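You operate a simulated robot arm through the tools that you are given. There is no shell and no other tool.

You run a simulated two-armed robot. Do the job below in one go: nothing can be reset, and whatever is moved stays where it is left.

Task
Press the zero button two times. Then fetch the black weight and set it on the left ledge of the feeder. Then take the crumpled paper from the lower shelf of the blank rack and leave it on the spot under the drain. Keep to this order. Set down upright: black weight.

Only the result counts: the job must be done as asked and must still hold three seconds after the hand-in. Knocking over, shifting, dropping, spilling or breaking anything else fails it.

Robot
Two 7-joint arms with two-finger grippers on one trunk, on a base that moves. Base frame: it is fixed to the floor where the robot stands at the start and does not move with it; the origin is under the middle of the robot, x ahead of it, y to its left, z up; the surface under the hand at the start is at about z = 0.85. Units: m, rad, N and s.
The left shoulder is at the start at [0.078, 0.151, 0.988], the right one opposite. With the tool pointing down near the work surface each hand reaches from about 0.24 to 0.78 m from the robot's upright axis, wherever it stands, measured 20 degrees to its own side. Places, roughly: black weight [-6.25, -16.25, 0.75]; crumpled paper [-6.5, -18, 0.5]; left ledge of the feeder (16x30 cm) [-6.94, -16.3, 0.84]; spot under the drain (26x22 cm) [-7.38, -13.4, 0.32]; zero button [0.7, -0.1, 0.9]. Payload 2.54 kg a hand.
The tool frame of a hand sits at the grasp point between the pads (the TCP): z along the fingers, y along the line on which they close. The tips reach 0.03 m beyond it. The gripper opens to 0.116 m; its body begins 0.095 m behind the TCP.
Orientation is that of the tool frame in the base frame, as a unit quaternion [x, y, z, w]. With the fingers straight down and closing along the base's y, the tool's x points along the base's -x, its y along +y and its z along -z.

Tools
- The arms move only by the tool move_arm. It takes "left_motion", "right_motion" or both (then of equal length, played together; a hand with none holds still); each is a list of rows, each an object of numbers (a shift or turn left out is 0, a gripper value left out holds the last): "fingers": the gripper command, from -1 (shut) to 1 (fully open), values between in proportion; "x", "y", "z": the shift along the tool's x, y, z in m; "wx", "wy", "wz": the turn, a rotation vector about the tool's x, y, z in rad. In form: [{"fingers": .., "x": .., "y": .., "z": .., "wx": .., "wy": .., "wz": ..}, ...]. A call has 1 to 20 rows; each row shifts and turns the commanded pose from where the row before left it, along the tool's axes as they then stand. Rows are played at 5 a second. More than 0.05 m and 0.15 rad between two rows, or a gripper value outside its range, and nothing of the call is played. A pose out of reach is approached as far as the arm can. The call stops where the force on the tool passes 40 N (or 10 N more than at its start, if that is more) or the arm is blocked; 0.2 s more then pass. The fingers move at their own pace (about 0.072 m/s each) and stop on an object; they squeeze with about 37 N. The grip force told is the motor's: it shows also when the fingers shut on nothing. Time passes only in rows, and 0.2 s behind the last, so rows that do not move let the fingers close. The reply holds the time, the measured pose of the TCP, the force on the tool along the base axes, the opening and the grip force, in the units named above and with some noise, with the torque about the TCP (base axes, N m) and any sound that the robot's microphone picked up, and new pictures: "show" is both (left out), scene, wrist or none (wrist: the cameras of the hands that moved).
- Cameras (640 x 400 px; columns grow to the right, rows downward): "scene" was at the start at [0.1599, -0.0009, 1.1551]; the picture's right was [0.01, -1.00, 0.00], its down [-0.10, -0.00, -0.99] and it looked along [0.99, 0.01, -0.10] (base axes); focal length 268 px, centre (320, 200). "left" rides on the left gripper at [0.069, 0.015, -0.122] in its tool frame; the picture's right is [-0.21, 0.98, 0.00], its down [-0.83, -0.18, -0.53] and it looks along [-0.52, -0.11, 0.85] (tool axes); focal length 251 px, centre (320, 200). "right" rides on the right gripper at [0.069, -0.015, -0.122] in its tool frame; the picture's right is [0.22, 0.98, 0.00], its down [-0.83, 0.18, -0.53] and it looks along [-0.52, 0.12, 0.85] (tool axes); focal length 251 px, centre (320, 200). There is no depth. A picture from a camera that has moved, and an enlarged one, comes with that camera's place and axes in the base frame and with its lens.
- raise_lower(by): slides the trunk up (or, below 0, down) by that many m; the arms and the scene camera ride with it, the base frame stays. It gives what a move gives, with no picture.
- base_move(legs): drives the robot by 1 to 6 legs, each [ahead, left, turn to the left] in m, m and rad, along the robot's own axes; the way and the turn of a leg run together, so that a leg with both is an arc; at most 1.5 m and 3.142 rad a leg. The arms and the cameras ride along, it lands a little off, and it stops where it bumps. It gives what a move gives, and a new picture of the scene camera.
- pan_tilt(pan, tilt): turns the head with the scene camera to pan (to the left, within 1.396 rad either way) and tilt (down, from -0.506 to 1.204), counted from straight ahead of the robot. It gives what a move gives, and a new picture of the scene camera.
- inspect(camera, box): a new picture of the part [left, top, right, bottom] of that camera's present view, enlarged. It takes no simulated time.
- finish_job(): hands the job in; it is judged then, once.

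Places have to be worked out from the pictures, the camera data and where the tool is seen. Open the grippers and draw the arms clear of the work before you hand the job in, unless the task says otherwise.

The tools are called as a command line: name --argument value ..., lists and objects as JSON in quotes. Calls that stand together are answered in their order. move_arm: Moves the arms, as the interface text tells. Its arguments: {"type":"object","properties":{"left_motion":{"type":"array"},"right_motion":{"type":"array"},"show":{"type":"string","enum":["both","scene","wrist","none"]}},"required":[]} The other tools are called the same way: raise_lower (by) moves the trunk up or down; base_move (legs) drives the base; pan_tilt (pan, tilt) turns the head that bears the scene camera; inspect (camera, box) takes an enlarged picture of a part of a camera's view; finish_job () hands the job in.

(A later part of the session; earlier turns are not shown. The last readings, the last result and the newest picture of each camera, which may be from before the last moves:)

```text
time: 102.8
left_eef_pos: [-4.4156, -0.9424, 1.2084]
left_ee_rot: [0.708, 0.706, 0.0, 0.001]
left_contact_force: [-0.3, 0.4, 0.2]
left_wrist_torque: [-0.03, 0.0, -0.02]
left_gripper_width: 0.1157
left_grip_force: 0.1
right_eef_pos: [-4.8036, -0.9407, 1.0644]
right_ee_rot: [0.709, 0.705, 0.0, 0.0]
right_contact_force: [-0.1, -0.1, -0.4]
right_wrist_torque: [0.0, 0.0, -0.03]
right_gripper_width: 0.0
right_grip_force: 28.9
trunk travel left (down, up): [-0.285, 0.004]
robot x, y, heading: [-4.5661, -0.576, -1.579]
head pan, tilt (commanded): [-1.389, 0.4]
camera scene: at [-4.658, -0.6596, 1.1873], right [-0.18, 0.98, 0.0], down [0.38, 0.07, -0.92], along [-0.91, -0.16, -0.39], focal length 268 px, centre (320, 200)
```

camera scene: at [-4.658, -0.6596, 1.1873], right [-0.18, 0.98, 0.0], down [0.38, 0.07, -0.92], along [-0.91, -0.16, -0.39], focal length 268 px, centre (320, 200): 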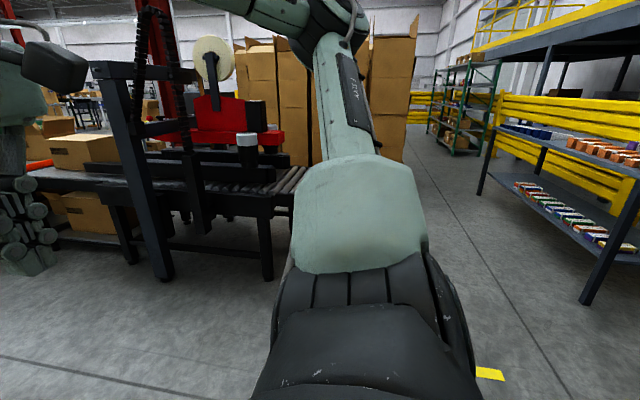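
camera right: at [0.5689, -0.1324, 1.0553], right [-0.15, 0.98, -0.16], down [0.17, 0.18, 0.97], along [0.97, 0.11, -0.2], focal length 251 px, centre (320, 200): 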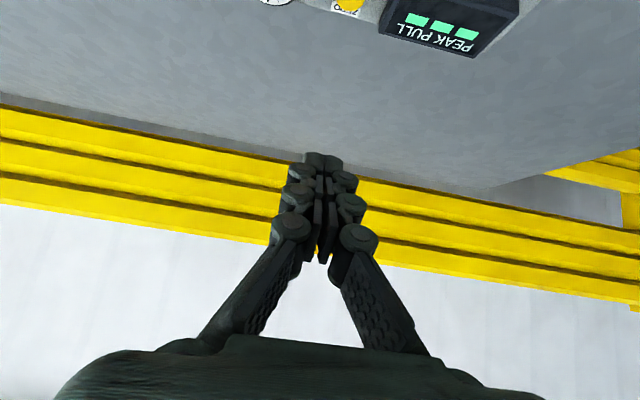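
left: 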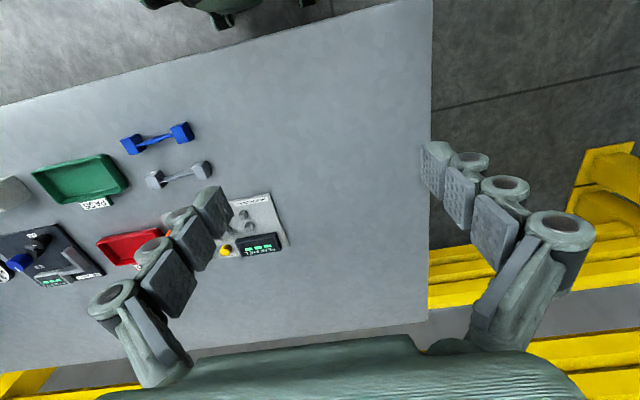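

The lane is open down to the far end: cartons on a pallet at x > -3.65 (y -2 to -2.8), a conveyor end at about [-4.75, -4]. I drive ahead with a slight drift to the left.

base_move --legs '[[1.3, 0.15, 0], [1.3, 0.2, 0]]'

pan_tilt --pan 0 --tilt 0.2

```text
time: 115.7
left_eef_pos: [-4.0766, -3.5673, 1.2092]
left_ee_rot: [0.709, 0.705, -0.001, 0.0]
left_contact_force: [-0.5, -0.5, 0.5]
left_wrist_torque: [0.01, -0.02, -0.01]
left_gripper_width: 0.1163
left_grip_force: 0.1
right_eef_pos: [-4.4653, -3.566, 1.0649]
right_ee_rot: [0.709, 0.705, -0.001, 0.0]
right_contact_force: [-0.7, -0.2, -0.7]
right_wrist_torque: [0.02, 0.01, 0.0]
right_gripper_width: 0.0
right_grip_force: 28.3
trunk travel left (down, up): [-0.285, 0.004]
robot x, y, heading: [-4.2256, -3.2002, -1.575]
head pan, tilt (commanded): [-1.389, 0.4]
camera scene: at [-4.3183, -3.2859, 1.1873], right [-0.18, 0.98, 0.0], down [0.38, 0.07, -0.92], along [-0.91, -0.16, -0.39], focal length 268 px, centre (320, 200)
```

scene: 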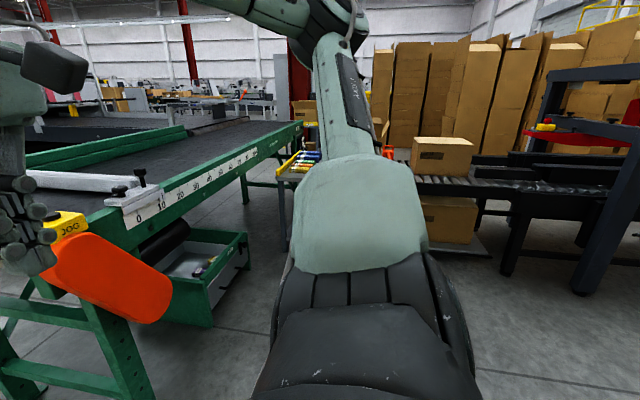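

```text
time: 117.2
left_eef_pos: [-4.0774, -3.5681, 1.2086]
left_ee_rot: [0.709, 0.705, 0.0, 0.0]
left_contact_force: [0.3, -0.2, -0.1]
left_wrist_torque: [-0.03, -0.02, -0.01]
left_gripper_width: 0.1158
left_grip_force: 0.1
right_eef_pos: [-4.465, -3.566, 1.0642]
right_ee_rot: [0.709, 0.706, 0.0, -0.001]
right_contact_force: [0.3, 0.4, -0.6]
right_wrist_torque: [0.01, 0.0, 0.0]
right_gripper_width: 0.0
right_grip_force: 28.4
trunk travel left (down, up): [-0.285, 0.004]
robot x, y, heading: [-4.227, -3.1994, -1.573]
head pan, tilt (commanded): [0.0, 0.201]
camera scene: at [-4.2277, -3.3626, 1.2058], right [-1.0, 0.01, 0.0], down [0.0, 0.2, -0.98], along [-0.01, -0.98, -0.2], focal length 268 px, centre (320, 200)
```

scene: 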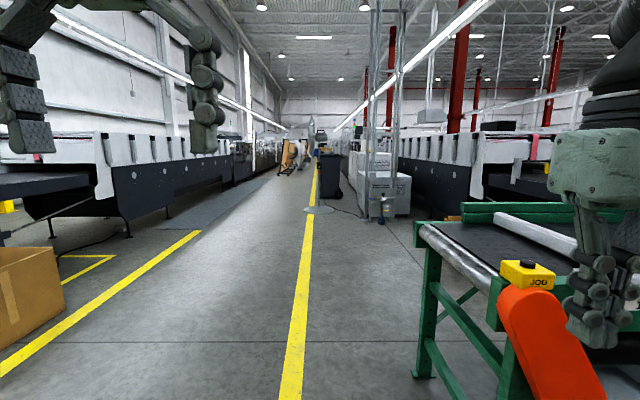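

The lane ahead is open; the conveyor's orange guard is close on the right, so I shift left while going ahead and then drive on along x ≈ -3.8.

base_move --legs '[[0.35, 0.35, 0], [1.5, 0.08, 0], [1.5, 0, 0], [1.5, 0, 0]]'

pan_tilt --pan -0.6 --tilt 0.15

```text
refused: leg 2 is longer than a leg can be; nothing moved
```

```text
time: 118.2
left_eef_pos: [-4.0774, -3.5683, 1.2074]
left_ee_rot: [0.709, 0.705, 0.0, 0.0]
left_contact_force: [0.8, 0.0, 0.2]
left_wrist_torque: [0.01, -0.01, 0.0]
left_gripper_width: 0.1159
left_grip_force: 0.1
right_eef_pos: [-4.465, -3.5655, 1.0651]
right_ee_rot: [0.709, 0.705, 0.001, 0.0]
right_contact_force: [-0.6, -0.1, 0.0]
right_wrist_torque: [-0.01, 0.02, 0.01]
right_gripper_width: 0.0
right_grip_force: 28.7
trunk travel left (down, up): [-0.285, 0.004]
robot x, y, heading: [-4.2297, -3.1995, -1.577]
head pan, tilt (commanded): [-0.6, 0.15]
camera scene: at [-4.2798, -3.3457, 1.2106], right [-0.82, 0.57, 0.0], down [0.09, 0.12, -0.99], along [-0.56, -0.81, -0.15], focal length 268 px, centre (320, 200)
```

scene: 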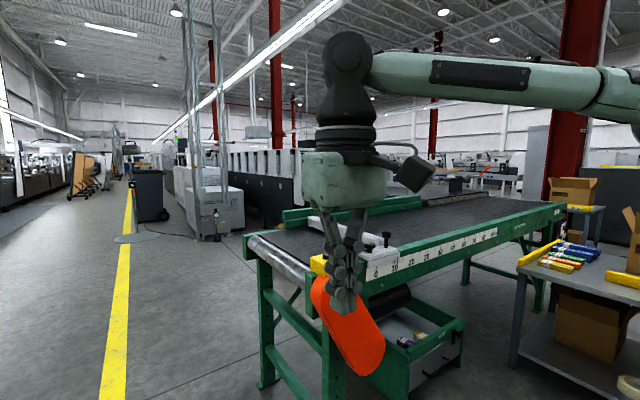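

The drive was refused for a leg that was slightly too long; nothing moved. I repeat it with legs within the limit.

base_move --legs '[[0.35, 0.35, 0], [1.45, 0.08, 0], [1.5, 0, 0], [1.5, 0, 0]]'

pan_tilt --pan 0 --tilt 0.15

```text
time: 141.1
left_eef_pos: [-3.6331, -8.01, 1.2157]
left_ee_rot: [0.708, 0.706, -0.008, 0.005]
left_contact_force: [0.3, 0.8, 0.7]
left_wrist_torque: [-0.11, 0.0, 0.0]
left_gripper_width: 0.116
left_grip_force: 0.0
right_eef_pos: [-4.0157, -7.9958, 1.0697]
right_ee_rot: [0.687, 0.726, -0.026, 0.002]
right_contact_force: [-1.0, 0.1, 0.3]
right_wrist_torque: [0.0, -0.01, 0.03]
right_gripper_width: 0.0
right_grip_force: 28.8
trunk travel left (down, up): [-0.285, 0.004]
robot x, y, heading: [-3.785, -7.6584, -1.569]
head pan, tilt (commanded): [-0.6, 0.15]
stopped in leg 4: the robot was blocked; the commanded pose is now the measured one
camera scene: at [-3.8371, -7.7892, 1.2137], right [-0.83, 0.56, -0.01], down [0.08, 0.11, -0.99], along [-0.56, -0.82, -0.14], focal length 268 px, centre (320, 200)
```

scene: 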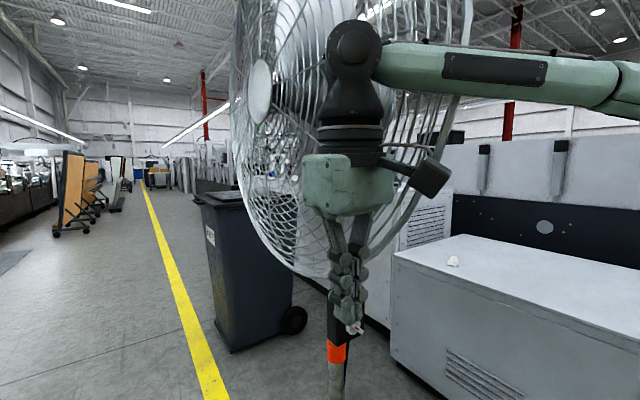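

```text
time: 142.1
left_eef_pos: [-3.6323, -8.0076, 1.2168]
left_ee_rot: [0.707, 0.707, -0.009, 0.006]
left_contact_force: [0.2, 0.2, 0.3]
left_wrist_torque: [0.03, -0.03, 0.03]
left_gripper_width: 0.1158
left_grip_force: 0.0
right_eef_pos: [-4.0144, -7.9976, 1.0711]
right_ee_rot: [0.687, 0.726, -0.026, 0.004]
right_contact_force: [-0.5, -0.1, 0.1]
right_wrist_torque: [-0.03, 0.0, 0.03]
right_gripper_width: 0.0
right_grip_force: 27.9
trunk travel left (down, up): [-0.285, 0.004]
robot x, y, heading: [-3.7905, -7.6618, -1.566]
head pan, tilt (commanded): [0.0, 0.15]
camera scene: at [-3.7847, -7.8047, 1.2134], right [-1.0, 0.0, 0.0], down [0.0, 0.13, -0.99], along [0.0, -0.99, -0.13], focal length 268 px, centre (320, 200)
```

scene: 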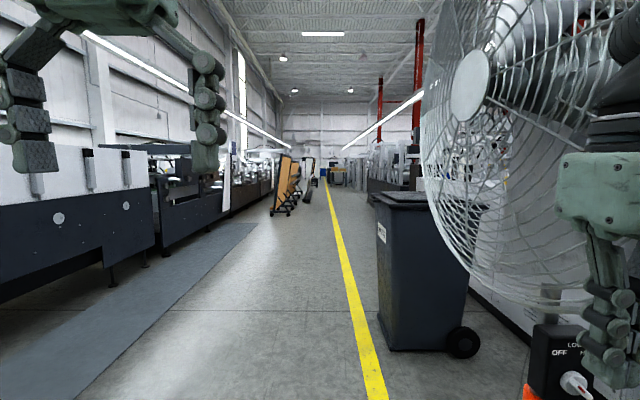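

A pedestal fan that I had taken for a floor plate stopped me; the right arm touched it. I back straight off 0.35 m at once and check the fan's state.

base_move --legs '[[-0.35, 0, 0]]'

pan_tilt --pan -0.25 --tilt 0.3

```text
time: 144.4
left_eef_pos: [-3.6356, -7.673, 1.2095]
left_ee_rot: [0.706, 0.708, -0.001, 0.002]
left_contact_force: [0.1, 0.8, 0.3]
left_wrist_torque: [-0.03, -0.02, 0.0]
left_gripper_width: 0.1159
left_grip_force: 0.1
right_eef_pos: [-4.0181, -7.6619, 1.0617]
right_ee_rot: [0.688, 0.725, -0.013, -0.004]
right_contact_force: [-0.2, -0.4, 0.7]
right_wrist_torque: [-0.05, 0.01, 0.01]
right_gripper_width: 0.0
right_grip_force: 28.1
trunk travel left (down, up): [-0.285, 0.004]
robot x, y, heading: [-3.7896, -7.3098, -1.566]
head pan, tilt (commanded): [0.0, 0.15]
camera scene: at [-3.7882, -7.4709, 1.2107], right [-1.0, -0.01, 0.0], down [0.0, 0.15, -0.99], along [0.01, -0.99, -0.15], focal length 268 px, centre (320, 200)
```

scene: 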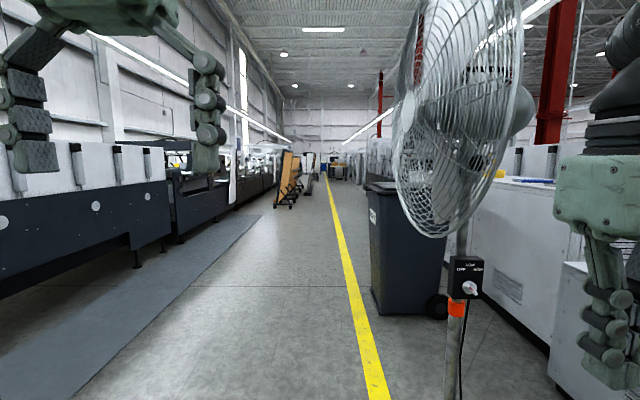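

```text
time: 145.1
left_eef_pos: [-3.6353, -7.6748, 1.2102]
left_ee_rot: [0.706, 0.708, -0.002, 0.001]
left_contact_force: [-0.2, -0.6, -0.1]
left_wrist_torque: [0.0, 0.01, 0.0]
left_gripper_width: 0.1155
left_grip_force: 0.0
right_eef_pos: [-4.0185, -7.6643, 1.0615]
right_ee_rot: [0.689, 0.725, -0.013, -0.005]
right_contact_force: [-0.4, -0.2, 0.1]
right_wrist_torque: [0.01, 0.01, 0.01]
right_gripper_width: 0.0
right_grip_force: 28.2
trunk travel left (down, up): [-0.285, 0.004]
robot x, y, heading: [-3.7886, -7.3102, -1.565]
head pan, tilt (commanded): [-0.25, 0.3]
camera scene: at [-3.8112, -7.4693, 1.1966], right [-0.97, 0.24, 0.0], down [0.07, 0.29, -0.96], along [-0.23, -0.93, -0.3], focal length 268 px, centre (320, 200)
```

scene: 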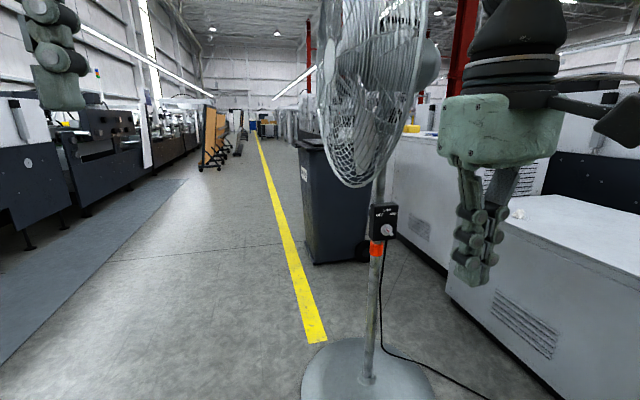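

The fan still stands upright at the place I first saw its base ([-4.3, -8.35]). I strafe left to x ≈ -3.12, giving it a wide berth, and drive on 2.6 m.

base_move --legs '[[0, 0.67, 0], [1.3, 0, 0], [1.3, 0, 0]]'

pan_tilt --pan 0 --tilt 0.2

pan_tilt --pan -0.8 --tilt 0.2

```text
time: 164.3
left_eef_pos: [-2.9252, -10.2748, 1.2087]
left_ee_rot: [0.698, 0.716, 0.0, 0.001]
left_contact_force: [0.0, -0.1, 0.5]
left_wrist_torque: [0.0, -0.02, 0.03]
left_gripper_width: 0.1162
left_grip_force: 0.0
right_eef_pos: [-3.3086, -10.2723, 1.0608]
right_ee_rot: [0.68, 0.733, -0.014, -0.006]
right_contact_force: [0.3, 0.1, -0.5]
right_wrist_torque: [-0.01, -0.03, -0.02]
right_gripper_width: 0.0001
right_grip_force: 28.8
trunk travel left (down, up): [-0.285, 0.004]
robot x, y, heading: [-3.0831, -9.9095, -1.546]
head pan, tilt (commanded): [-0.25, 0.3]
camera scene: at [-3.1053, -10.0738, 1.1965], right [-0.98, 0.22, 0.0], down [0.07, 0.29, -0.96], along [-0.21, -0.93, -0.3], focal length 268 px, centre (320, 200)
```

scene: 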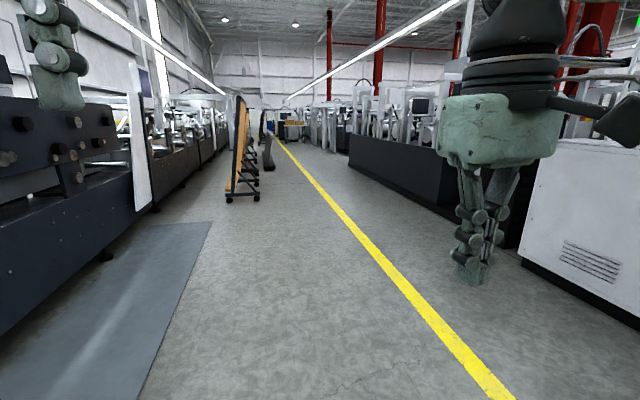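

```text
time: 165.1
left_eef_pos: [-2.926, -10.276, 1.2094]
left_ee_rot: [0.698, 0.716, -0.001, 0.001]
left_contact_force: [0.0, -0.5, 0.1]
left_wrist_torque: [-0.02, -0.01, -0.01]
left_gripper_width: 0.1159
left_grip_force: 0.0
right_eef_pos: [-3.3085, -10.2719, 1.0599]
right_ee_rot: [0.68, 0.733, -0.014, -0.004]
right_contact_force: [0.2, 0.7, 0.0]
right_wrist_torque: [0.0, 0.0, -0.01]
right_gripper_width: 0.0
right_grip_force: 28.8
trunk travel left (down, up): [-0.285, 0.004]
robot x, y, heading: [-3.0848, -9.9112, -1.544]
head pan, tilt (commanded): [0.0, 0.201]
camera scene: at [-3.0823, -10.0756, 1.2058], right [-1.0, -0.03, 0.0], down [-0.01, 0.2, -0.98], along [0.03, -0.98, -0.2], focal length 268 px, centre (320, 200)
```

scene: 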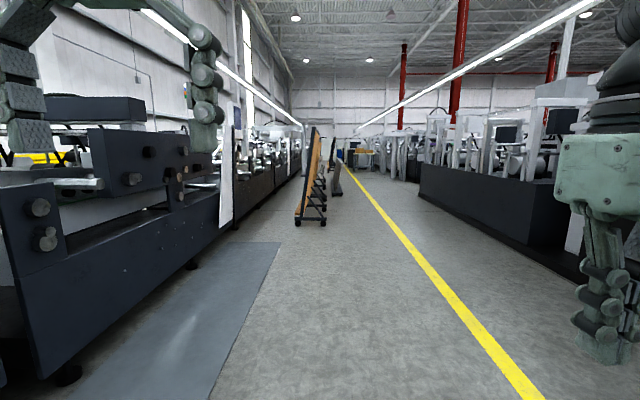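

```text
time: 166.2
left_eef_pos: [-2.925, -10.2761, 1.2098]
left_ee_rot: [0.698, 0.717, -0.001, 0.0]
left_contact_force: [-0.2, -0.2, 0.1]
left_wrist_torque: [-0.05, 0.03, 0.0]
left_gripper_width: 0.116
left_grip_force: 0.0
right_eef_pos: [-3.309, -10.2724, 1.0622]
right_ee_rot: [0.68, 0.733, -0.014, -0.005]
right_contact_force: [-0.2, 0.9, 0.7]
right_wrist_torque: [0.0, -0.01, -0.02]
right_gripper_width: 0.0001
right_grip_force: 28.4
trunk travel left (down, up): [-0.285, 0.004]
robot x, y, heading: [-3.0844, -9.9122, -1.543]
head pan, tilt (commanded): [-0.799, 0.201]
camera scene: at [-3.1497, -10.0494, 1.2059], right [-0.72, 0.7, 0.0], down [0.14, 0.14, -0.98], along [-0.68, -0.7, -0.2], focal length 268 px, centre (320, 200)
```

scene: 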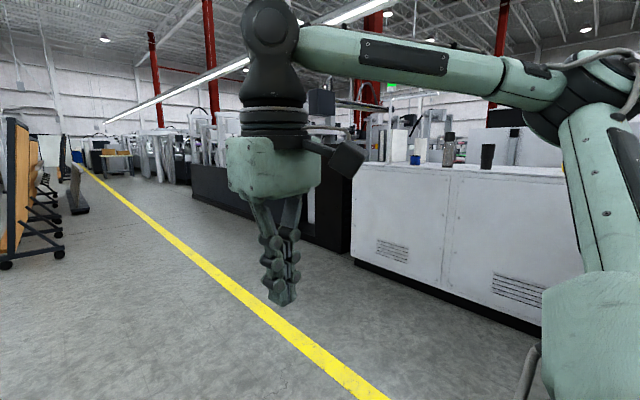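

Ahead, the lane runs between carts (x ≈ -3, y ≈ -14) and a machine row whose face is at about x = -5.3. I drive on, drifting right to x ≈ -3.85 with a small heading correction, and look again.

base_move --legs '[[1.4, -0.35, -0.028], [1.4, -0.4, 0]]'

pan_tilt --pan 0 --tilt 0.2

pan_tilt --pan -0.8 --tilt 0.2

```text
time: 180.2
left_eef_pos: [-3.6459, -13.083, 1.2099]
left_ee_rot: [0.706, 0.709, -0.001, 0.0]
left_contact_force: [-0.1, 0.5, 0.3]
left_wrist_torque: [0.01, -0.02, -0.02]
left_gripper_width: 0.1159
left_grip_force: 0.1
right_eef_pos: [-4.0274, -13.0735, 1.061]
right_ee_rot: [0.688, 0.726, -0.013, -0.006]
right_contact_force: [-0.4, 0.2, 0.0]
right_wrist_torque: [0.02, 0.01, -0.01]
right_gripper_width: 0.0
right_grip_force: 28.5
trunk travel left (down, up): [-0.285, 0.004]
robot x, y, heading: [-3.7998, -12.7176, -1.566]
head pan, tilt (commanded): [-0.799, 0.201]
camera scene: at [-3.865, -12.8535, 1.2058], right [-0.7, 0.71, 0.0], down [0.14, 0.14, -0.98], along [-0.7, -0.69, -0.2], focal length 268 px, centre (320, 200)
```

scene: 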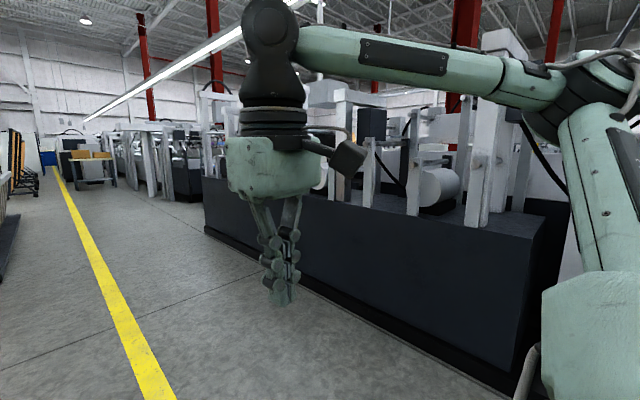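

```text
time: 181.3
left_eef_pos: [-3.6443, -13.0831, 1.2098]
left_ee_rot: [0.705, 0.709, -0.001, 0.0]
left_contact_force: [0.3, 0.5, -0.7]
left_wrist_torque: [0.0, 0.02, 0.03]
left_gripper_width: 0.1161
left_grip_force: 0.1
right_eef_pos: [-4.0282, -13.0727, 1.0615]
right_ee_rot: [0.688, 0.726, -0.014, -0.004]
right_contact_force: [0.7, -0.6, -0.7]
right_wrist_torque: [-0.01, 0.02, 0.01]
right_gripper_width: 0.0
right_grip_force: 28.5
trunk travel left (down, up): [-0.285, 0.004]
robot x, y, heading: [-3.8006, -12.7168, -1.561]
head pan, tilt (commanded): [0.0, 0.201]
camera scene: at [-3.798, -12.8811, 1.2059], right [-1.0, -0.01, 0.0], down [0.0, 0.2, -0.98], along [0.01, -0.98, -0.2], focal length 268 px, centre (320, 200)
```

scene: 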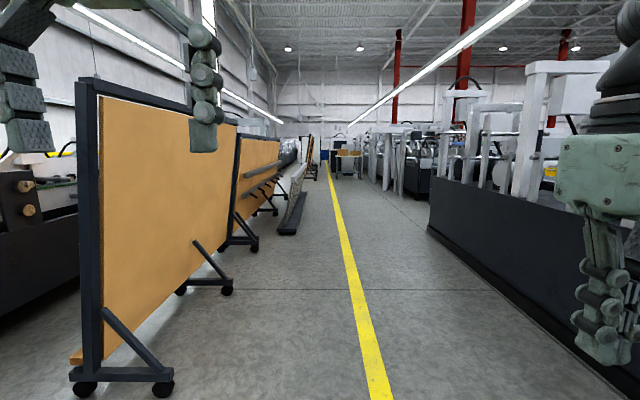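

```text
time: 182.4
left_eef_pos: [-3.6462, -13.0828, 1.2091]
left_ee_rot: [0.705, 0.709, -0.001, 0.001]
left_contact_force: [-0.1, 0.0, 0.3]
left_wrist_torque: [0.0, -0.02, 0.01]
left_gripper_width: 0.1161
left_grip_force: 0.0
right_eef_pos: [-4.0278, -13.073, 1.0609]
right_ee_rot: [0.688, 0.725, -0.013, -0.004]
right_contact_force: [-0.3, -0.2, -0.5]
right_wrist_torque: [0.02, -0.04, -0.04]
right_gripper_width: 0.0
right_grip_force: 28.8
trunk travel left (down, up): [-0.285, 0.004]
robot x, y, heading: [-3.8021, -12.7175, -1.564]
head pan, tilt (commanded): [-0.799, 0.201]
camera scene: at [-3.8649, -12.8534, 1.2059], right [-0.7, 0.71, 0.0], down [0.14, 0.14, -0.98], along [-0.7, -0.69, -0.2], focal length 268 px, centre (320, 200)
```

scene: 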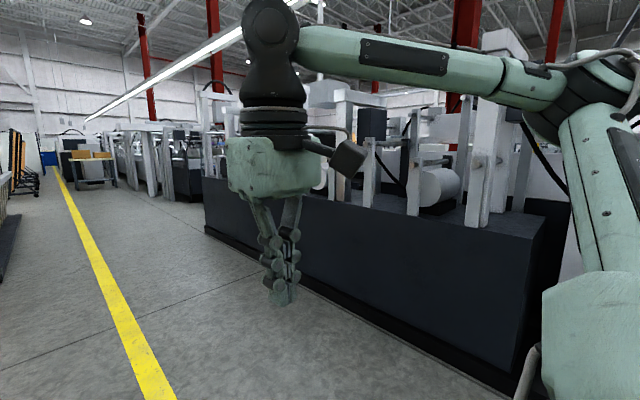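

The carts stand at x > -3.05 (a dark rail to x ≈ -3.3 further on), and the machine face is at x ≈ -5.3, ending near y = -16.6 where there is a gap. I drive on along x ≈ -4.2 to y ≈ -15.5.

base_move --legs '[[1.4, -0.4, 0], [1.4, 0, 0]]'

pan_tilt --pan -0.5 --tilt 0.25

pan_tilt --pan -1.1 --tilt 0.25

```text
time: 196.2
left_eef_pos: [-4.0286, -15.8906, 1.2096]
left_ee_rot: [0.706, 0.708, -0.001, 0.0]
left_contact_force: [-0.5, 0.1, 0.5]
left_wrist_torque: [0.02, 0.0, -0.01]
left_gripper_width: 0.1159
left_grip_force: 0.2
right_eef_pos: [-4.4121, -15.8791, 1.0612]
right_ee_rot: [0.687, 0.726, -0.013, -0.005]
right_contact_force: [0.1, -0.1, 0.4]
right_wrist_torque: [0.01, -0.04, 0.03]
right_gripper_width: 0.0
right_grip_force: 28.0
trunk travel left (down, up): [-0.285, 0.004]
robot x, y, heading: [-4.1798, -15.525, -1.565]
head pan, tilt (commanded): [-0.799, 0.201]
camera scene: at [-4.2488, -15.6604, 1.2058], right [-0.7, 0.71, 0.0], down [0.14, 0.14, -0.98], along [-0.7, -0.69, -0.2], focal length 268 px, centre (320, 200)
```

scene: 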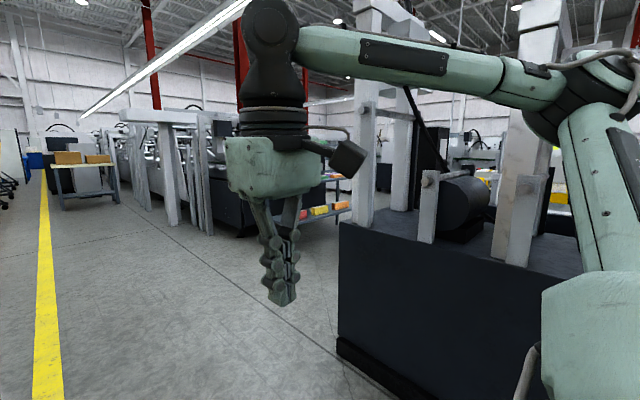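

```text
time: 197.1
left_eef_pos: [-4.0295, -15.8903, 1.2101]
left_ee_rot: [0.705, 0.709, 0.0, 0.0]
left_contact_force: [0.2, 0.0, 0.2]
left_wrist_torque: [-0.02, -0.04, -0.07]
left_gripper_width: 0.1161
left_grip_force: 0.1
right_eef_pos: [-4.412, -15.8805, 1.0614]
right_ee_rot: [0.688, 0.726, -0.014, -0.005]
right_contact_force: [-0.5, 0.8, 0.0]
right_wrist_torque: [-0.01, -0.01, -0.01]
right_gripper_width: 0.0
right_grip_force: 28.2
trunk travel left (down, up): [-0.285, 0.004]
robot x, y, heading: [-4.1811, -15.5251, -1.564]
head pan, tilt (commanded): [-0.499, 0.25]
camera scene: at [-4.2267, -15.6771, 1.2013], right [-0.88, 0.47, 0.0], down [0.12, 0.22, -0.97], along [-0.46, -0.85, -0.25], focal length 268 px, centre (320, 200)
```

scene: 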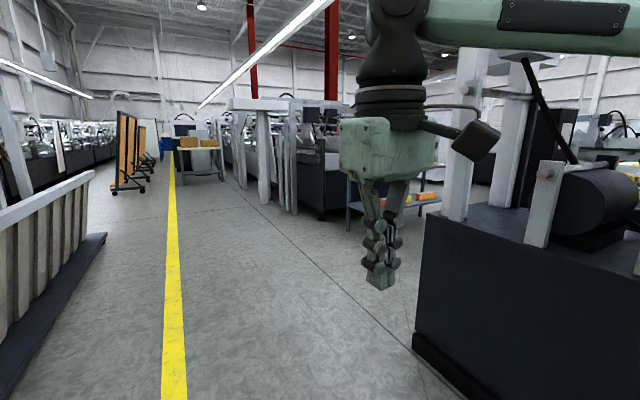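

```text
time: 198.1
left_eef_pos: [-4.0295, -15.89, 1.2095]
left_ee_rot: [0.705, 0.709, -0.001, 0.001]
left_contact_force: [0.3, 0.0, -0.5]
left_wrist_torque: [-0.01, 0.0, -0.03]
left_gripper_width: 0.1157
left_grip_force: 0.0
right_eef_pos: [-4.4122, -15.8803, 1.0609]
right_ee_rot: [0.687, 0.726, -0.014, -0.004]
right_contact_force: [0.2, -0.9, 0.1]
right_wrist_torque: [0.0, -0.01, -0.03]
right_gripper_width: 0.0002
right_grip_force: 28.1
trunk travel left (down, up): [-0.285, 0.004]
robot x, y, heading: [-4.1831, -15.5237, -1.564]
head pan, tilt (commanded): [-1.1, 0.25]
camera scene: at [-4.2653, -15.6379, 1.2013], right [-0.46, 0.89, 0.0], down [0.22, 0.11, -0.97], along [-0.86, -0.45, -0.25], focal length 268 px, centre (320, 200)
```

scene: 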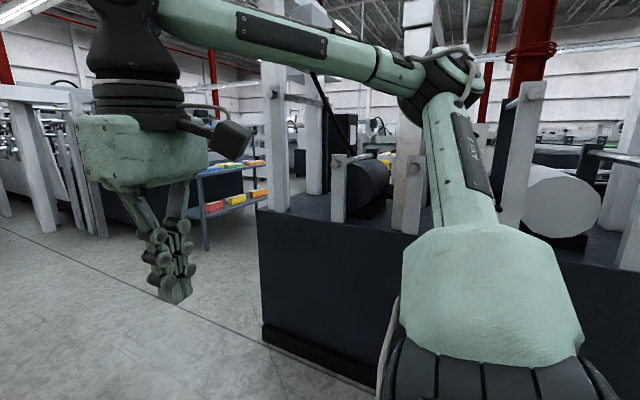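

The gap opens past the machine's end at y ≈ -16.6, with a bin rack near [-6.1, -18.3]. I drive ahead to y ≈ -17.3 and look to the right into the gap.

base_move --legs '[[1.4, 0, 0], [0.35, 0, 0]]'

pan_tilt --pan -1.39 --tilt 0.25

pan_tilt --pan -0.9 --tilt 0.25

```text
time: 206.9
left_eef_pos: [-4.015, -17.6344, 1.2088]
left_ee_rot: [0.705, 0.709, -0.001, 0.0]
left_contact_force: [-0.5, -0.1, -0.6]
left_wrist_torque: [0.04, 0.04, -0.01]
left_gripper_width: 0.116
left_grip_force: 0.2
right_eef_pos: [-4.3965, -17.6246, 1.0614]
right_ee_rot: [0.687, 0.726, -0.013, -0.005]
right_contact_force: [-0.6, -0.5, -0.2]
right_wrist_torque: [0.0, -0.02, 0.01]
right_gripper_width: 0.0002
right_grip_force: 28.6
trunk travel left (down, up): [-0.285, 0.004]
robot x, y, heading: [-4.1706, -17.2674, -1.56]
head pan, tilt (commanded): [-1.1, 0.25]
camera scene: at [-4.2513, -17.3824, 1.2012], right [-0.46, 0.89, 0.0], down [0.22, 0.11, -0.97], along [-0.86, -0.45, -0.25], focal length 268 px, centre (320, 200)
```

scene: 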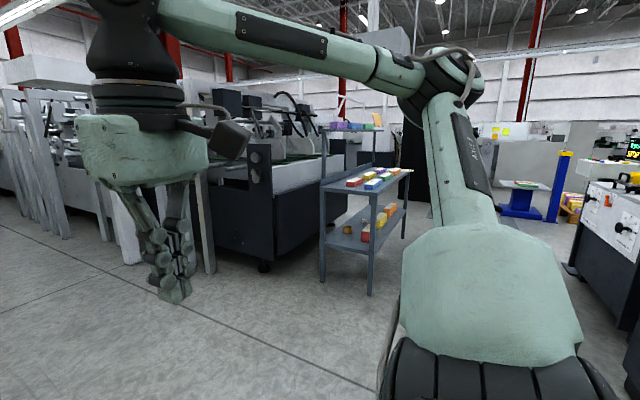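

```text
time: 207.7
left_eef_pos: [-4.0137, -17.6337, 1.2095]
left_ee_rot: [0.705, 0.71, -0.001, 0.001]
left_contact_force: [0.2, 0.4, 0.3]
left_wrist_torque: [-0.02, 0.04, -0.01]
left_gripper_width: 0.1159
left_grip_force: 0.0
right_eef_pos: [-4.3973, -17.6239, 1.0625]
right_ee_rot: [0.687, 0.726, -0.014, -0.005]
right_contact_force: [0.8, -0.6, 0.3]
right_wrist_torque: [0.0, 0.03, -0.02]
right_gripper_width: 0.0
right_grip_force: 28.7
trunk travel left (down, up): [-0.285, 0.004]
robot x, y, heading: [-4.1669, -17.2701, -1.562]
head pan, tilt (commanded): [-1.389, 0.25]
camera scene: at [-4.2601, -17.3566, 1.2013], right [-0.19, 0.98, 0.0], down [0.24, 0.05, -0.97], along [-0.95, -0.18, -0.25], focal length 268 px, centre (320, 200)
```

scene: 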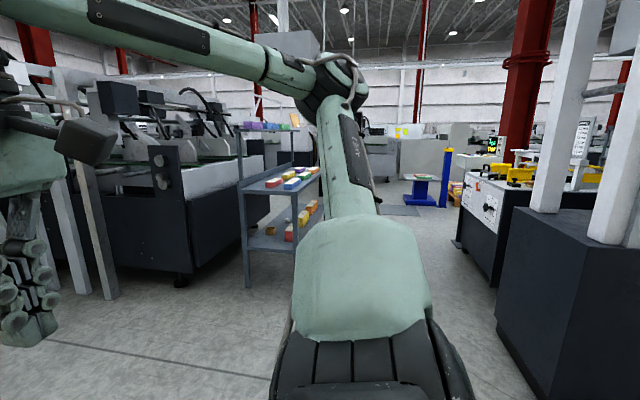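

```text
time: 208.6
left_eef_pos: [-4.015, -17.6333, 1.2101]
left_ee_rot: [0.705, 0.709, -0.001, 0.001]
left_contact_force: [-0.7, 0.2, 0.2]
left_wrist_torque: [0.02, -0.03, 0.0]
left_gripper_width: 0.116
left_grip_force: 0.1
right_eef_pos: [-4.3965, -17.6238, 1.0613]
right_ee_rot: [0.687, 0.727, -0.014, -0.004]
right_contact_force: [-0.5, -1.1, 0.8]
right_wrist_torque: [-0.01, 0.0, 0.0]
right_gripper_width: 0.0
right_grip_force: 28.3
trunk travel left (down, up): [-0.285, 0.004]
robot x, y, heading: [-4.1645, -17.2683, -1.56]
head pan, tilt (commanded): [-0.901, 0.25]
camera scene: at [-4.2412, -17.3974, 1.2013], right [-0.63, 0.78, 0.0], down [0.19, 0.16, -0.97], along [-0.75, -0.61, -0.25], focal length 268 px, centre (320, 200)
```

scene: 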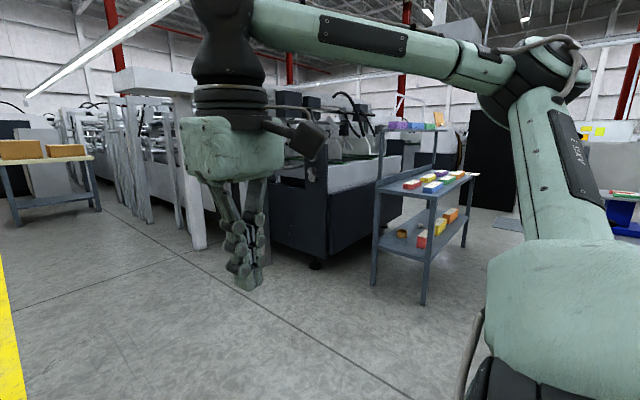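

The rack with boxes stands near [-6, -18] and a panel machine (the feeder) is on the right past the machine's end. I turn right to face -x and look.

base_move --legs '[[0, 0, -1.58]]'

pan_tilt --pan 0 --tilt 0.3

```text
time: 212.9
left_eef_pos: [-4.5306, -17.4295, 1.2085]
left_ee_rot: [1.0, 0.012, -0.001, 0.0]
left_contact_force: [-0.2, -0.5, -0.7]
left_wrist_torque: [0.02, 0.02, -0.02]
left_gripper_width: 0.1161
left_grip_force: 0.0
right_eef_pos: [-4.5277, -17.0458, 1.0616]
right_ee_rot: [0.999, 0.035, -0.006, -0.013]
right_contact_force: [-0.9, 1.0, 0.2]
right_wrist_torque: [-0.01, 0.02, 0.06]
right_gripper_width: 0.0
right_grip_force: 28.6
trunk travel left (down, up): [-0.285, 0.004]
robot x, y, heading: [-4.1703, -17.2684, -3.117]
head pan, tilt (commanded): [-0.901, 0.25]
camera scene: at [-4.2969, -17.2007, 1.2013], right [0.77, 0.64, 0.0], down [0.16, -0.19, -0.97], along [-0.62, 0.74, -0.25], focal length 268 px, centre (320, 200)
```

scene: 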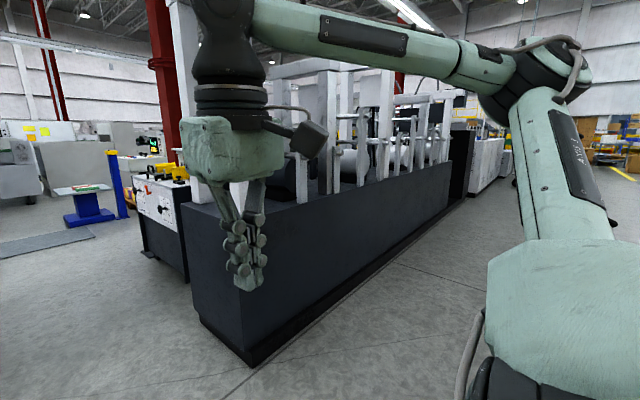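

```text
time: 214.1
left_eef_pos: [-4.531, -17.4274, 1.2102]
left_ee_rot: [1.0, 0.012, 0.0, 0.001]
left_contact_force: [0.4, -0.2, 0.0]
left_wrist_torque: [0.02, -0.02, 0.0]
left_gripper_width: 0.116
left_grip_force: 0.1
right_eef_pos: [-4.5275, -17.0457, 1.0619]
right_ee_rot: [0.999, 0.036, -0.007, -0.013]
right_contact_force: [1.2, -0.5, 0.1]
right_wrist_torque: [0.02, -0.01, 0.0]
right_gripper_width: 0.0001
right_grip_force: 28.5
trunk travel left (down, up): [-0.285, 0.004]
robot x, y, heading: [-4.1676, -17.2694, -3.118]
head pan, tilt (commanded): [0.0, 0.3]
camera scene: at [-4.3304, -17.2747, 1.1966], right [-0.02, 1.0, 0.0], down [0.3, 0.01, -0.96], along [-0.95, -0.02, -0.3], focal length 268 px, centre (320, 200)
```

scene: 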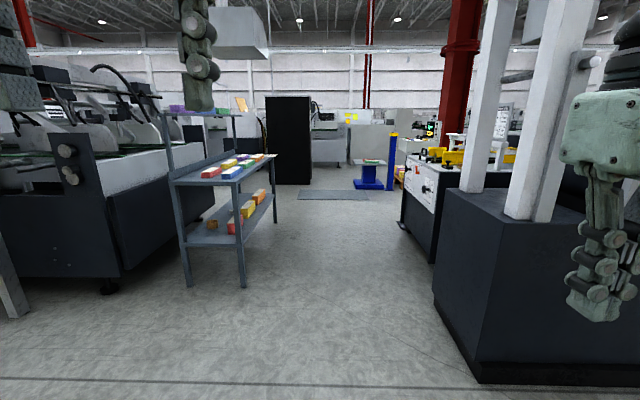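

The rack spans x -6.0 to -7.25 with its front at y ≈ -17.87, and the feeder's front is at y ≈ -16.36. The lane between is about 1.5 m wide, so I drive ahead 1.35 m along its middle and look at the feeder from there.

base_move --legs '[[1.35, 0.03, -0.024]]'

pan_tilt --pan -0.7 --tilt 0.4

pan_tilt --pan 0.5 --tilt 0.5

```text
time: 220.8
left_eef_pos: [-5.8877, -17.4709, 1.2096]
left_ee_rot: [1.0, 0.001, 0.0, -0.001]
left_contact_force: [0.2, 0.6, -1.0]
left_wrist_torque: [-0.01, -0.01, -0.01]
left_gripper_width: 0.1159
left_grip_force: 0.1
right_eef_pos: [-5.8773, -17.0885, 1.0605]
right_ee_rot: [1.0, 0.025, -0.007, -0.013]
right_contact_force: [-0.2, 0.3, 1.4]
right_wrist_torque: [0.02, 0.02, -0.01]
right_gripper_width: 0.0001
right_grip_force: 28.8
trunk travel left (down, up): [-0.285, 0.004]
robot x, y, heading: [-5.5244, -17.3171, -3.14]
head pan, tilt (commanded): [0.0, 0.3]
camera scene: at [-5.6838, -17.3217, 1.1965], right [0.0, 1.0, 0.0], down [0.3, 0.0, -0.96], along [-0.96, 0.0, -0.3], focal length 268 px, centre (320, 200)
```

scene: 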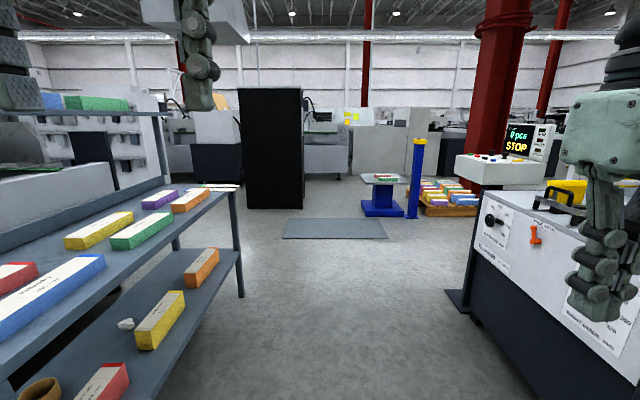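

```text
time: 221.9
left_eef_pos: [-5.8886, -17.4724, 1.2095]
left_ee_rot: [1.0, 0.0, 0.0, 0.0]
left_contact_force: [-0.6, -0.9, 0.0]
left_wrist_torque: [0.01, 0.01, 0.01]
left_gripper_width: 0.1163
left_grip_force: 0.1
right_eef_pos: [-5.8766, -17.0885, 1.061]
right_ee_rot: [1.0, 0.025, -0.007, -0.012]
right_contact_force: [-0.3, -1.4, 0.2]
right_wrist_torque: [-0.04, -0.01, 0.01]
right_gripper_width: 0.0
right_grip_force: 28.9
trunk travel left (down, up): [-0.285, 0.004]
robot x, y, heading: [-5.5239, -17.3192, -3.135]
head pan, tilt (commanded): [-0.7, 0.4]
camera scene: at [-5.6614, -17.262, 1.1873], right [0.64, 0.77, 0.0], down [0.3, -0.25, -0.92], along [-0.71, 0.59, -0.39], focal length 268 px, centre (320, 200)
```

scene: 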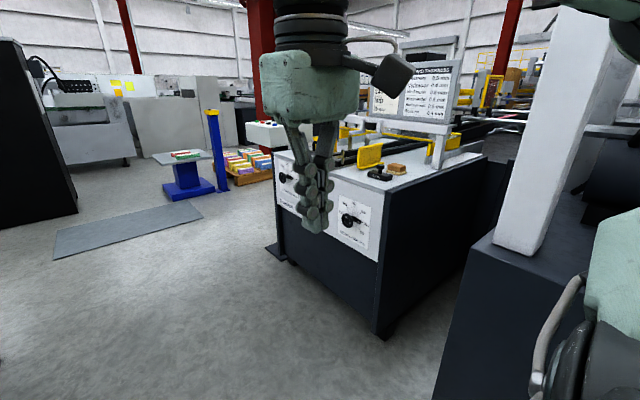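

```text
time: 223.3
left_eef_pos: [-5.8874, -17.4708, 1.2099]
left_ee_rot: [1.0, 0.001, -0.001, 0.0]
left_contact_force: [0.2, -0.7, 0.1]
left_wrist_torque: [0.01, 0.02, -0.02]
left_gripper_width: 0.116
left_grip_force: 0.0
right_eef_pos: [-5.8753, -17.0881, 1.0614]
right_ee_rot: [1.0, 0.025, -0.006, -0.013]
right_contact_force: [0.4, 0.2, -0.4]
right_wrist_torque: [0.01, -0.01, 0.01]
right_gripper_width: 0.0
right_grip_force: 28.3
trunk travel left (down, up): [-0.285, 0.004]
robot x, y, heading: [-5.5224, -17.3188, -3.135]
head pan, tilt (commanded): [0.499, 0.499]
camera scene: at [-5.6699, -17.3651, 1.1782], right [-0.48, 0.88, 0.0], down [0.42, 0.23, -0.88], along [-0.77, -0.42, -0.48], focal length 268 px, centre (320, 200)
```

scene: 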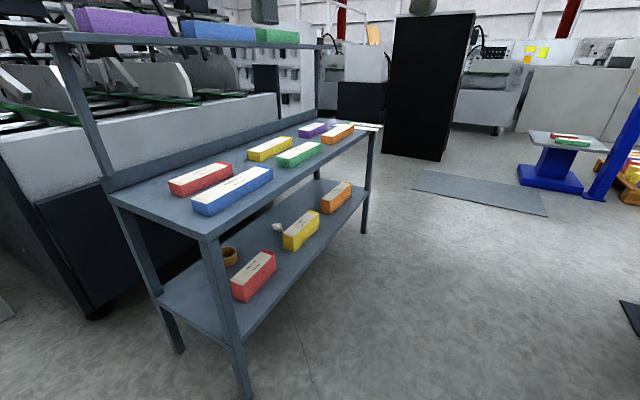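

The crumpled paper is visible on the rack's lower shelf, between a ring and a yellow box. I turn the head back to the feeder and enlarge its top.

pan_tilt --pan -0.7 --tilt 0.35

inspect --camera "scene" --box '[240, 100, 500, 262]'

inspect --camera "scene" --box '[340, 120, 500, 220]'

```text
time: 224.7
left_eef_pos: [-5.8887, -17.4725, 1.2097]
left_ee_rot: [1.0, 0.001, -0.001, 0.001]
left_contact_force: [-0.5, 0.4, -0.2]
left_wrist_torque: [-0.01, 0.02, 0.0]
left_gripper_width: 0.1159
left_grip_force: 0.0
right_eef_pos: [-5.8761, -17.0895, 1.0624]
right_ee_rot: [1.0, 0.025, -0.006, -0.012]
right_contact_force: [0.1, -0.2, -0.2]
right_wrist_torque: [0.01, 0.02, -0.04]
right_gripper_width: 0.0001
right_grip_force: 28.6
trunk travel left (down, up): [-0.285, 0.004]
robot x, y, heading: [-5.5208, -17.3199, -3.138]
head pan, tilt (commanded): [-0.7, 0.351]
camera scene: at [-5.6618, -17.2617, 1.1918], right [0.64, 0.77, 0.0], down [0.26, -0.22, -0.94], along [-0.72, 0.6, -0.34], focal length 268 px, centre (320, 200)
```

scene: 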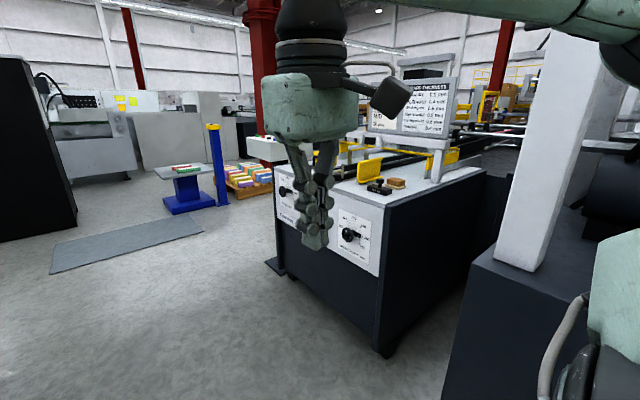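

```text
2.46 times, centred on (370, 181) of scene
camera zoom: at [-5.6618, -17.2617, 1.1918], right [0.64, 0.77, 0.0], down [0.26, -0.22, -0.94], along [-0.72, 0.6, -0.34], focal length 660 px, centre (197, 247)
```

zoom: 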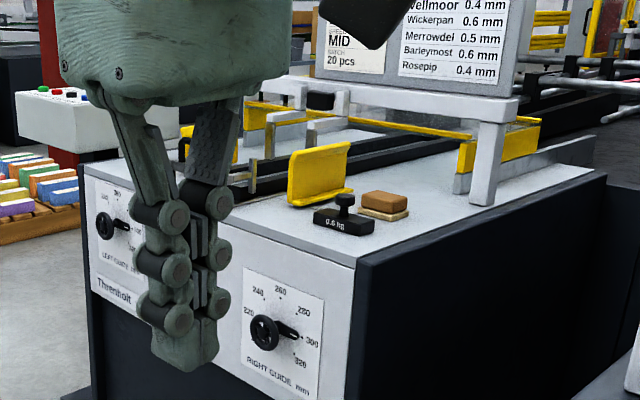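

```text
4.00 times, centred on (420, 170) of scene
camera zoom: at [-5.6618, -17.2617, 1.1918], right [0.64, 0.77, 0.0], down [0.26, -0.22, -0.94], along [-0.72, 0.6, -0.34], focal length 1072 px, centre (-80, 320)
```

zoom: 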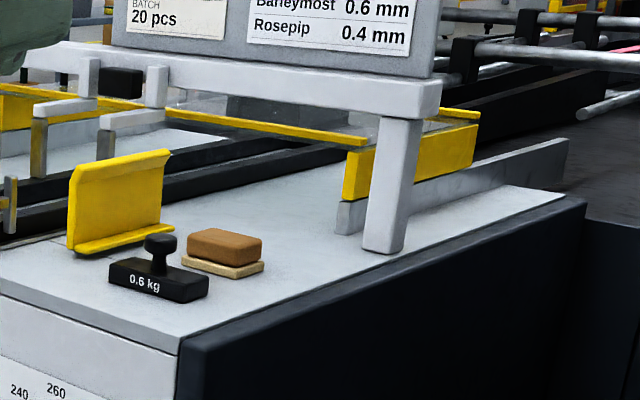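

The black weight is a 0.6 kg block with a knob, standing on the feeder's right ledge beside a brush and a yellow guide. I drive on to about [-6.25, -17.1] and turn right to face the feeder.

base_move --legs '[[0.72, -0.18, 0], [0, 0, -1.574]]'

pan_tilt --pan 0 --tilt 0.6

```text
time: 232.7
left_eef_pos: [-6.3923, -16.7752, 1.2095]
left_ee_rot: [0.708, -0.707, 0.0, -0.001]
left_contact_force: [-0.2, 0.9, 0.4]
left_wrist_torque: [-0.01, -0.01, -0.01]
left_gripper_width: 0.1161
left_grip_force: 0.0
right_eef_pos: [-6.0097, -16.7871, 1.0615]
right_ee_rot: [0.725, -0.689, 0.004, -0.013]
right_contact_force: [-0.4, -0.7, -0.1]
right_wrist_torque: [0.0, -0.01, 0.0]
right_gripper_width: 0.0001
right_grip_force: 28.6
trunk travel left (down, up): [-0.285, 0.004]
robot x, y, heading: [-6.2417, -17.1436, 1.575]
head pan, tilt (commanded): [-0.7, 0.351]
camera scene: at [-6.1811, -17.0035, 1.1918], right [0.77, -0.64, 0.0], down [-0.22, -0.26, -0.94], along [0.6, 0.72, -0.34], focal length 268 px, centre (320, 200)
```

scene: 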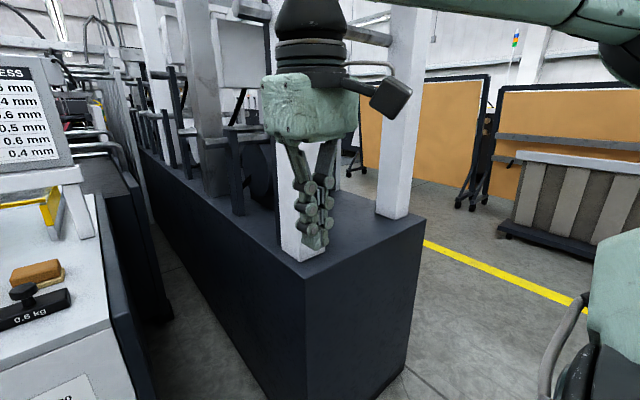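

```text
time: 233.7
left_eef_pos: [-6.3924, -16.7752, 1.2099]
left_ee_rot: [0.708, -0.707, 0.0, -0.001]
left_contact_force: [-0.2, -0.4, 0.1]
left_wrist_torque: [0.0, 0.0, 0.01]
left_gripper_width: 0.1161
left_grip_force: 0.1
right_eef_pos: [-6.0094, -16.7868, 1.0617]
right_ee_rot: [0.724, -0.689, 0.004, -0.014]
right_contact_force: [-0.4, -0.2, 0.6]
right_wrist_torque: [-0.02, -0.03, -0.02]
right_gripper_width: 0.0
right_grip_force: 28.3
trunk travel left (down, up): [-0.285, 0.004]
robot x, y, heading: [-6.2382, -17.141, 1.572]
head pan, tilt (commanded): [0.0, 0.6]
camera scene: at [-6.2411, -16.9865, 1.1691], right [1.0, 0.0, 0.0], down [0.0, -0.56, -0.83], along [0.0, 0.83, -0.56], focal length 268 px, centre (320, 200)
```

scene: 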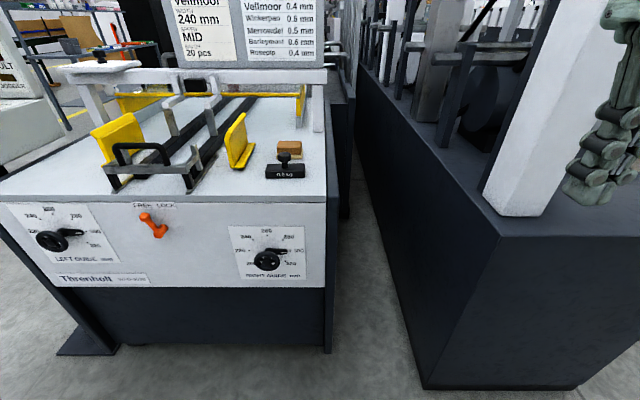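

I now see the whole feeder top. Triangulating from the two views, the weight stands at about [-6.33, -16.37] on a surface near z ≈ 0.82-0.83. I enlarge the weight and the left ledge.

inspect --camera "scene" --box '[220, 110, 348, 190]'

inspect --camera "scene" --box '[0, 80, 192, 200]'

```text
5.00 times, centred on (284, 150) of scene
camera zoom: at [-6.2411, -16.9865, 1.1691], right [1.0, 0.0, 0.0], down [0.0, -0.56, -0.83], along [0.0, 0.83, -0.56], focal length 1340 px, centre (500, 450)
```

zoom: 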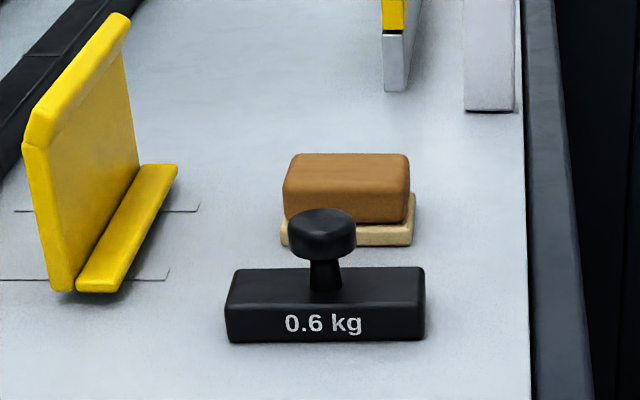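

```text
3.33 times, centred on (96, 140) of scene
camera zoom: at [-6.2411, -16.9865, 1.1691], right [1.0, 0.0, 0.0], down [0.0, -0.56, -0.83], along [0.0, 0.83, -0.56], focal length 893 px, centre (1067, 400)
```

zoom: 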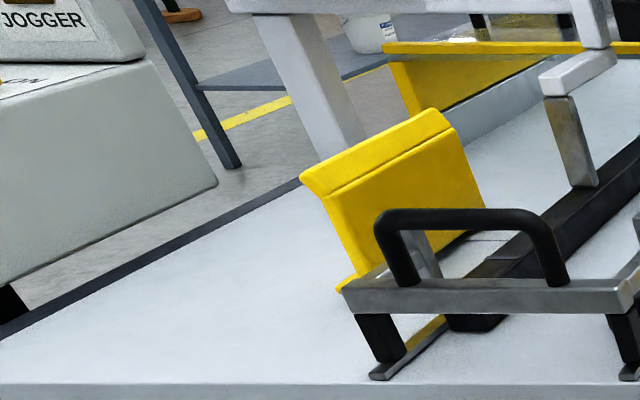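

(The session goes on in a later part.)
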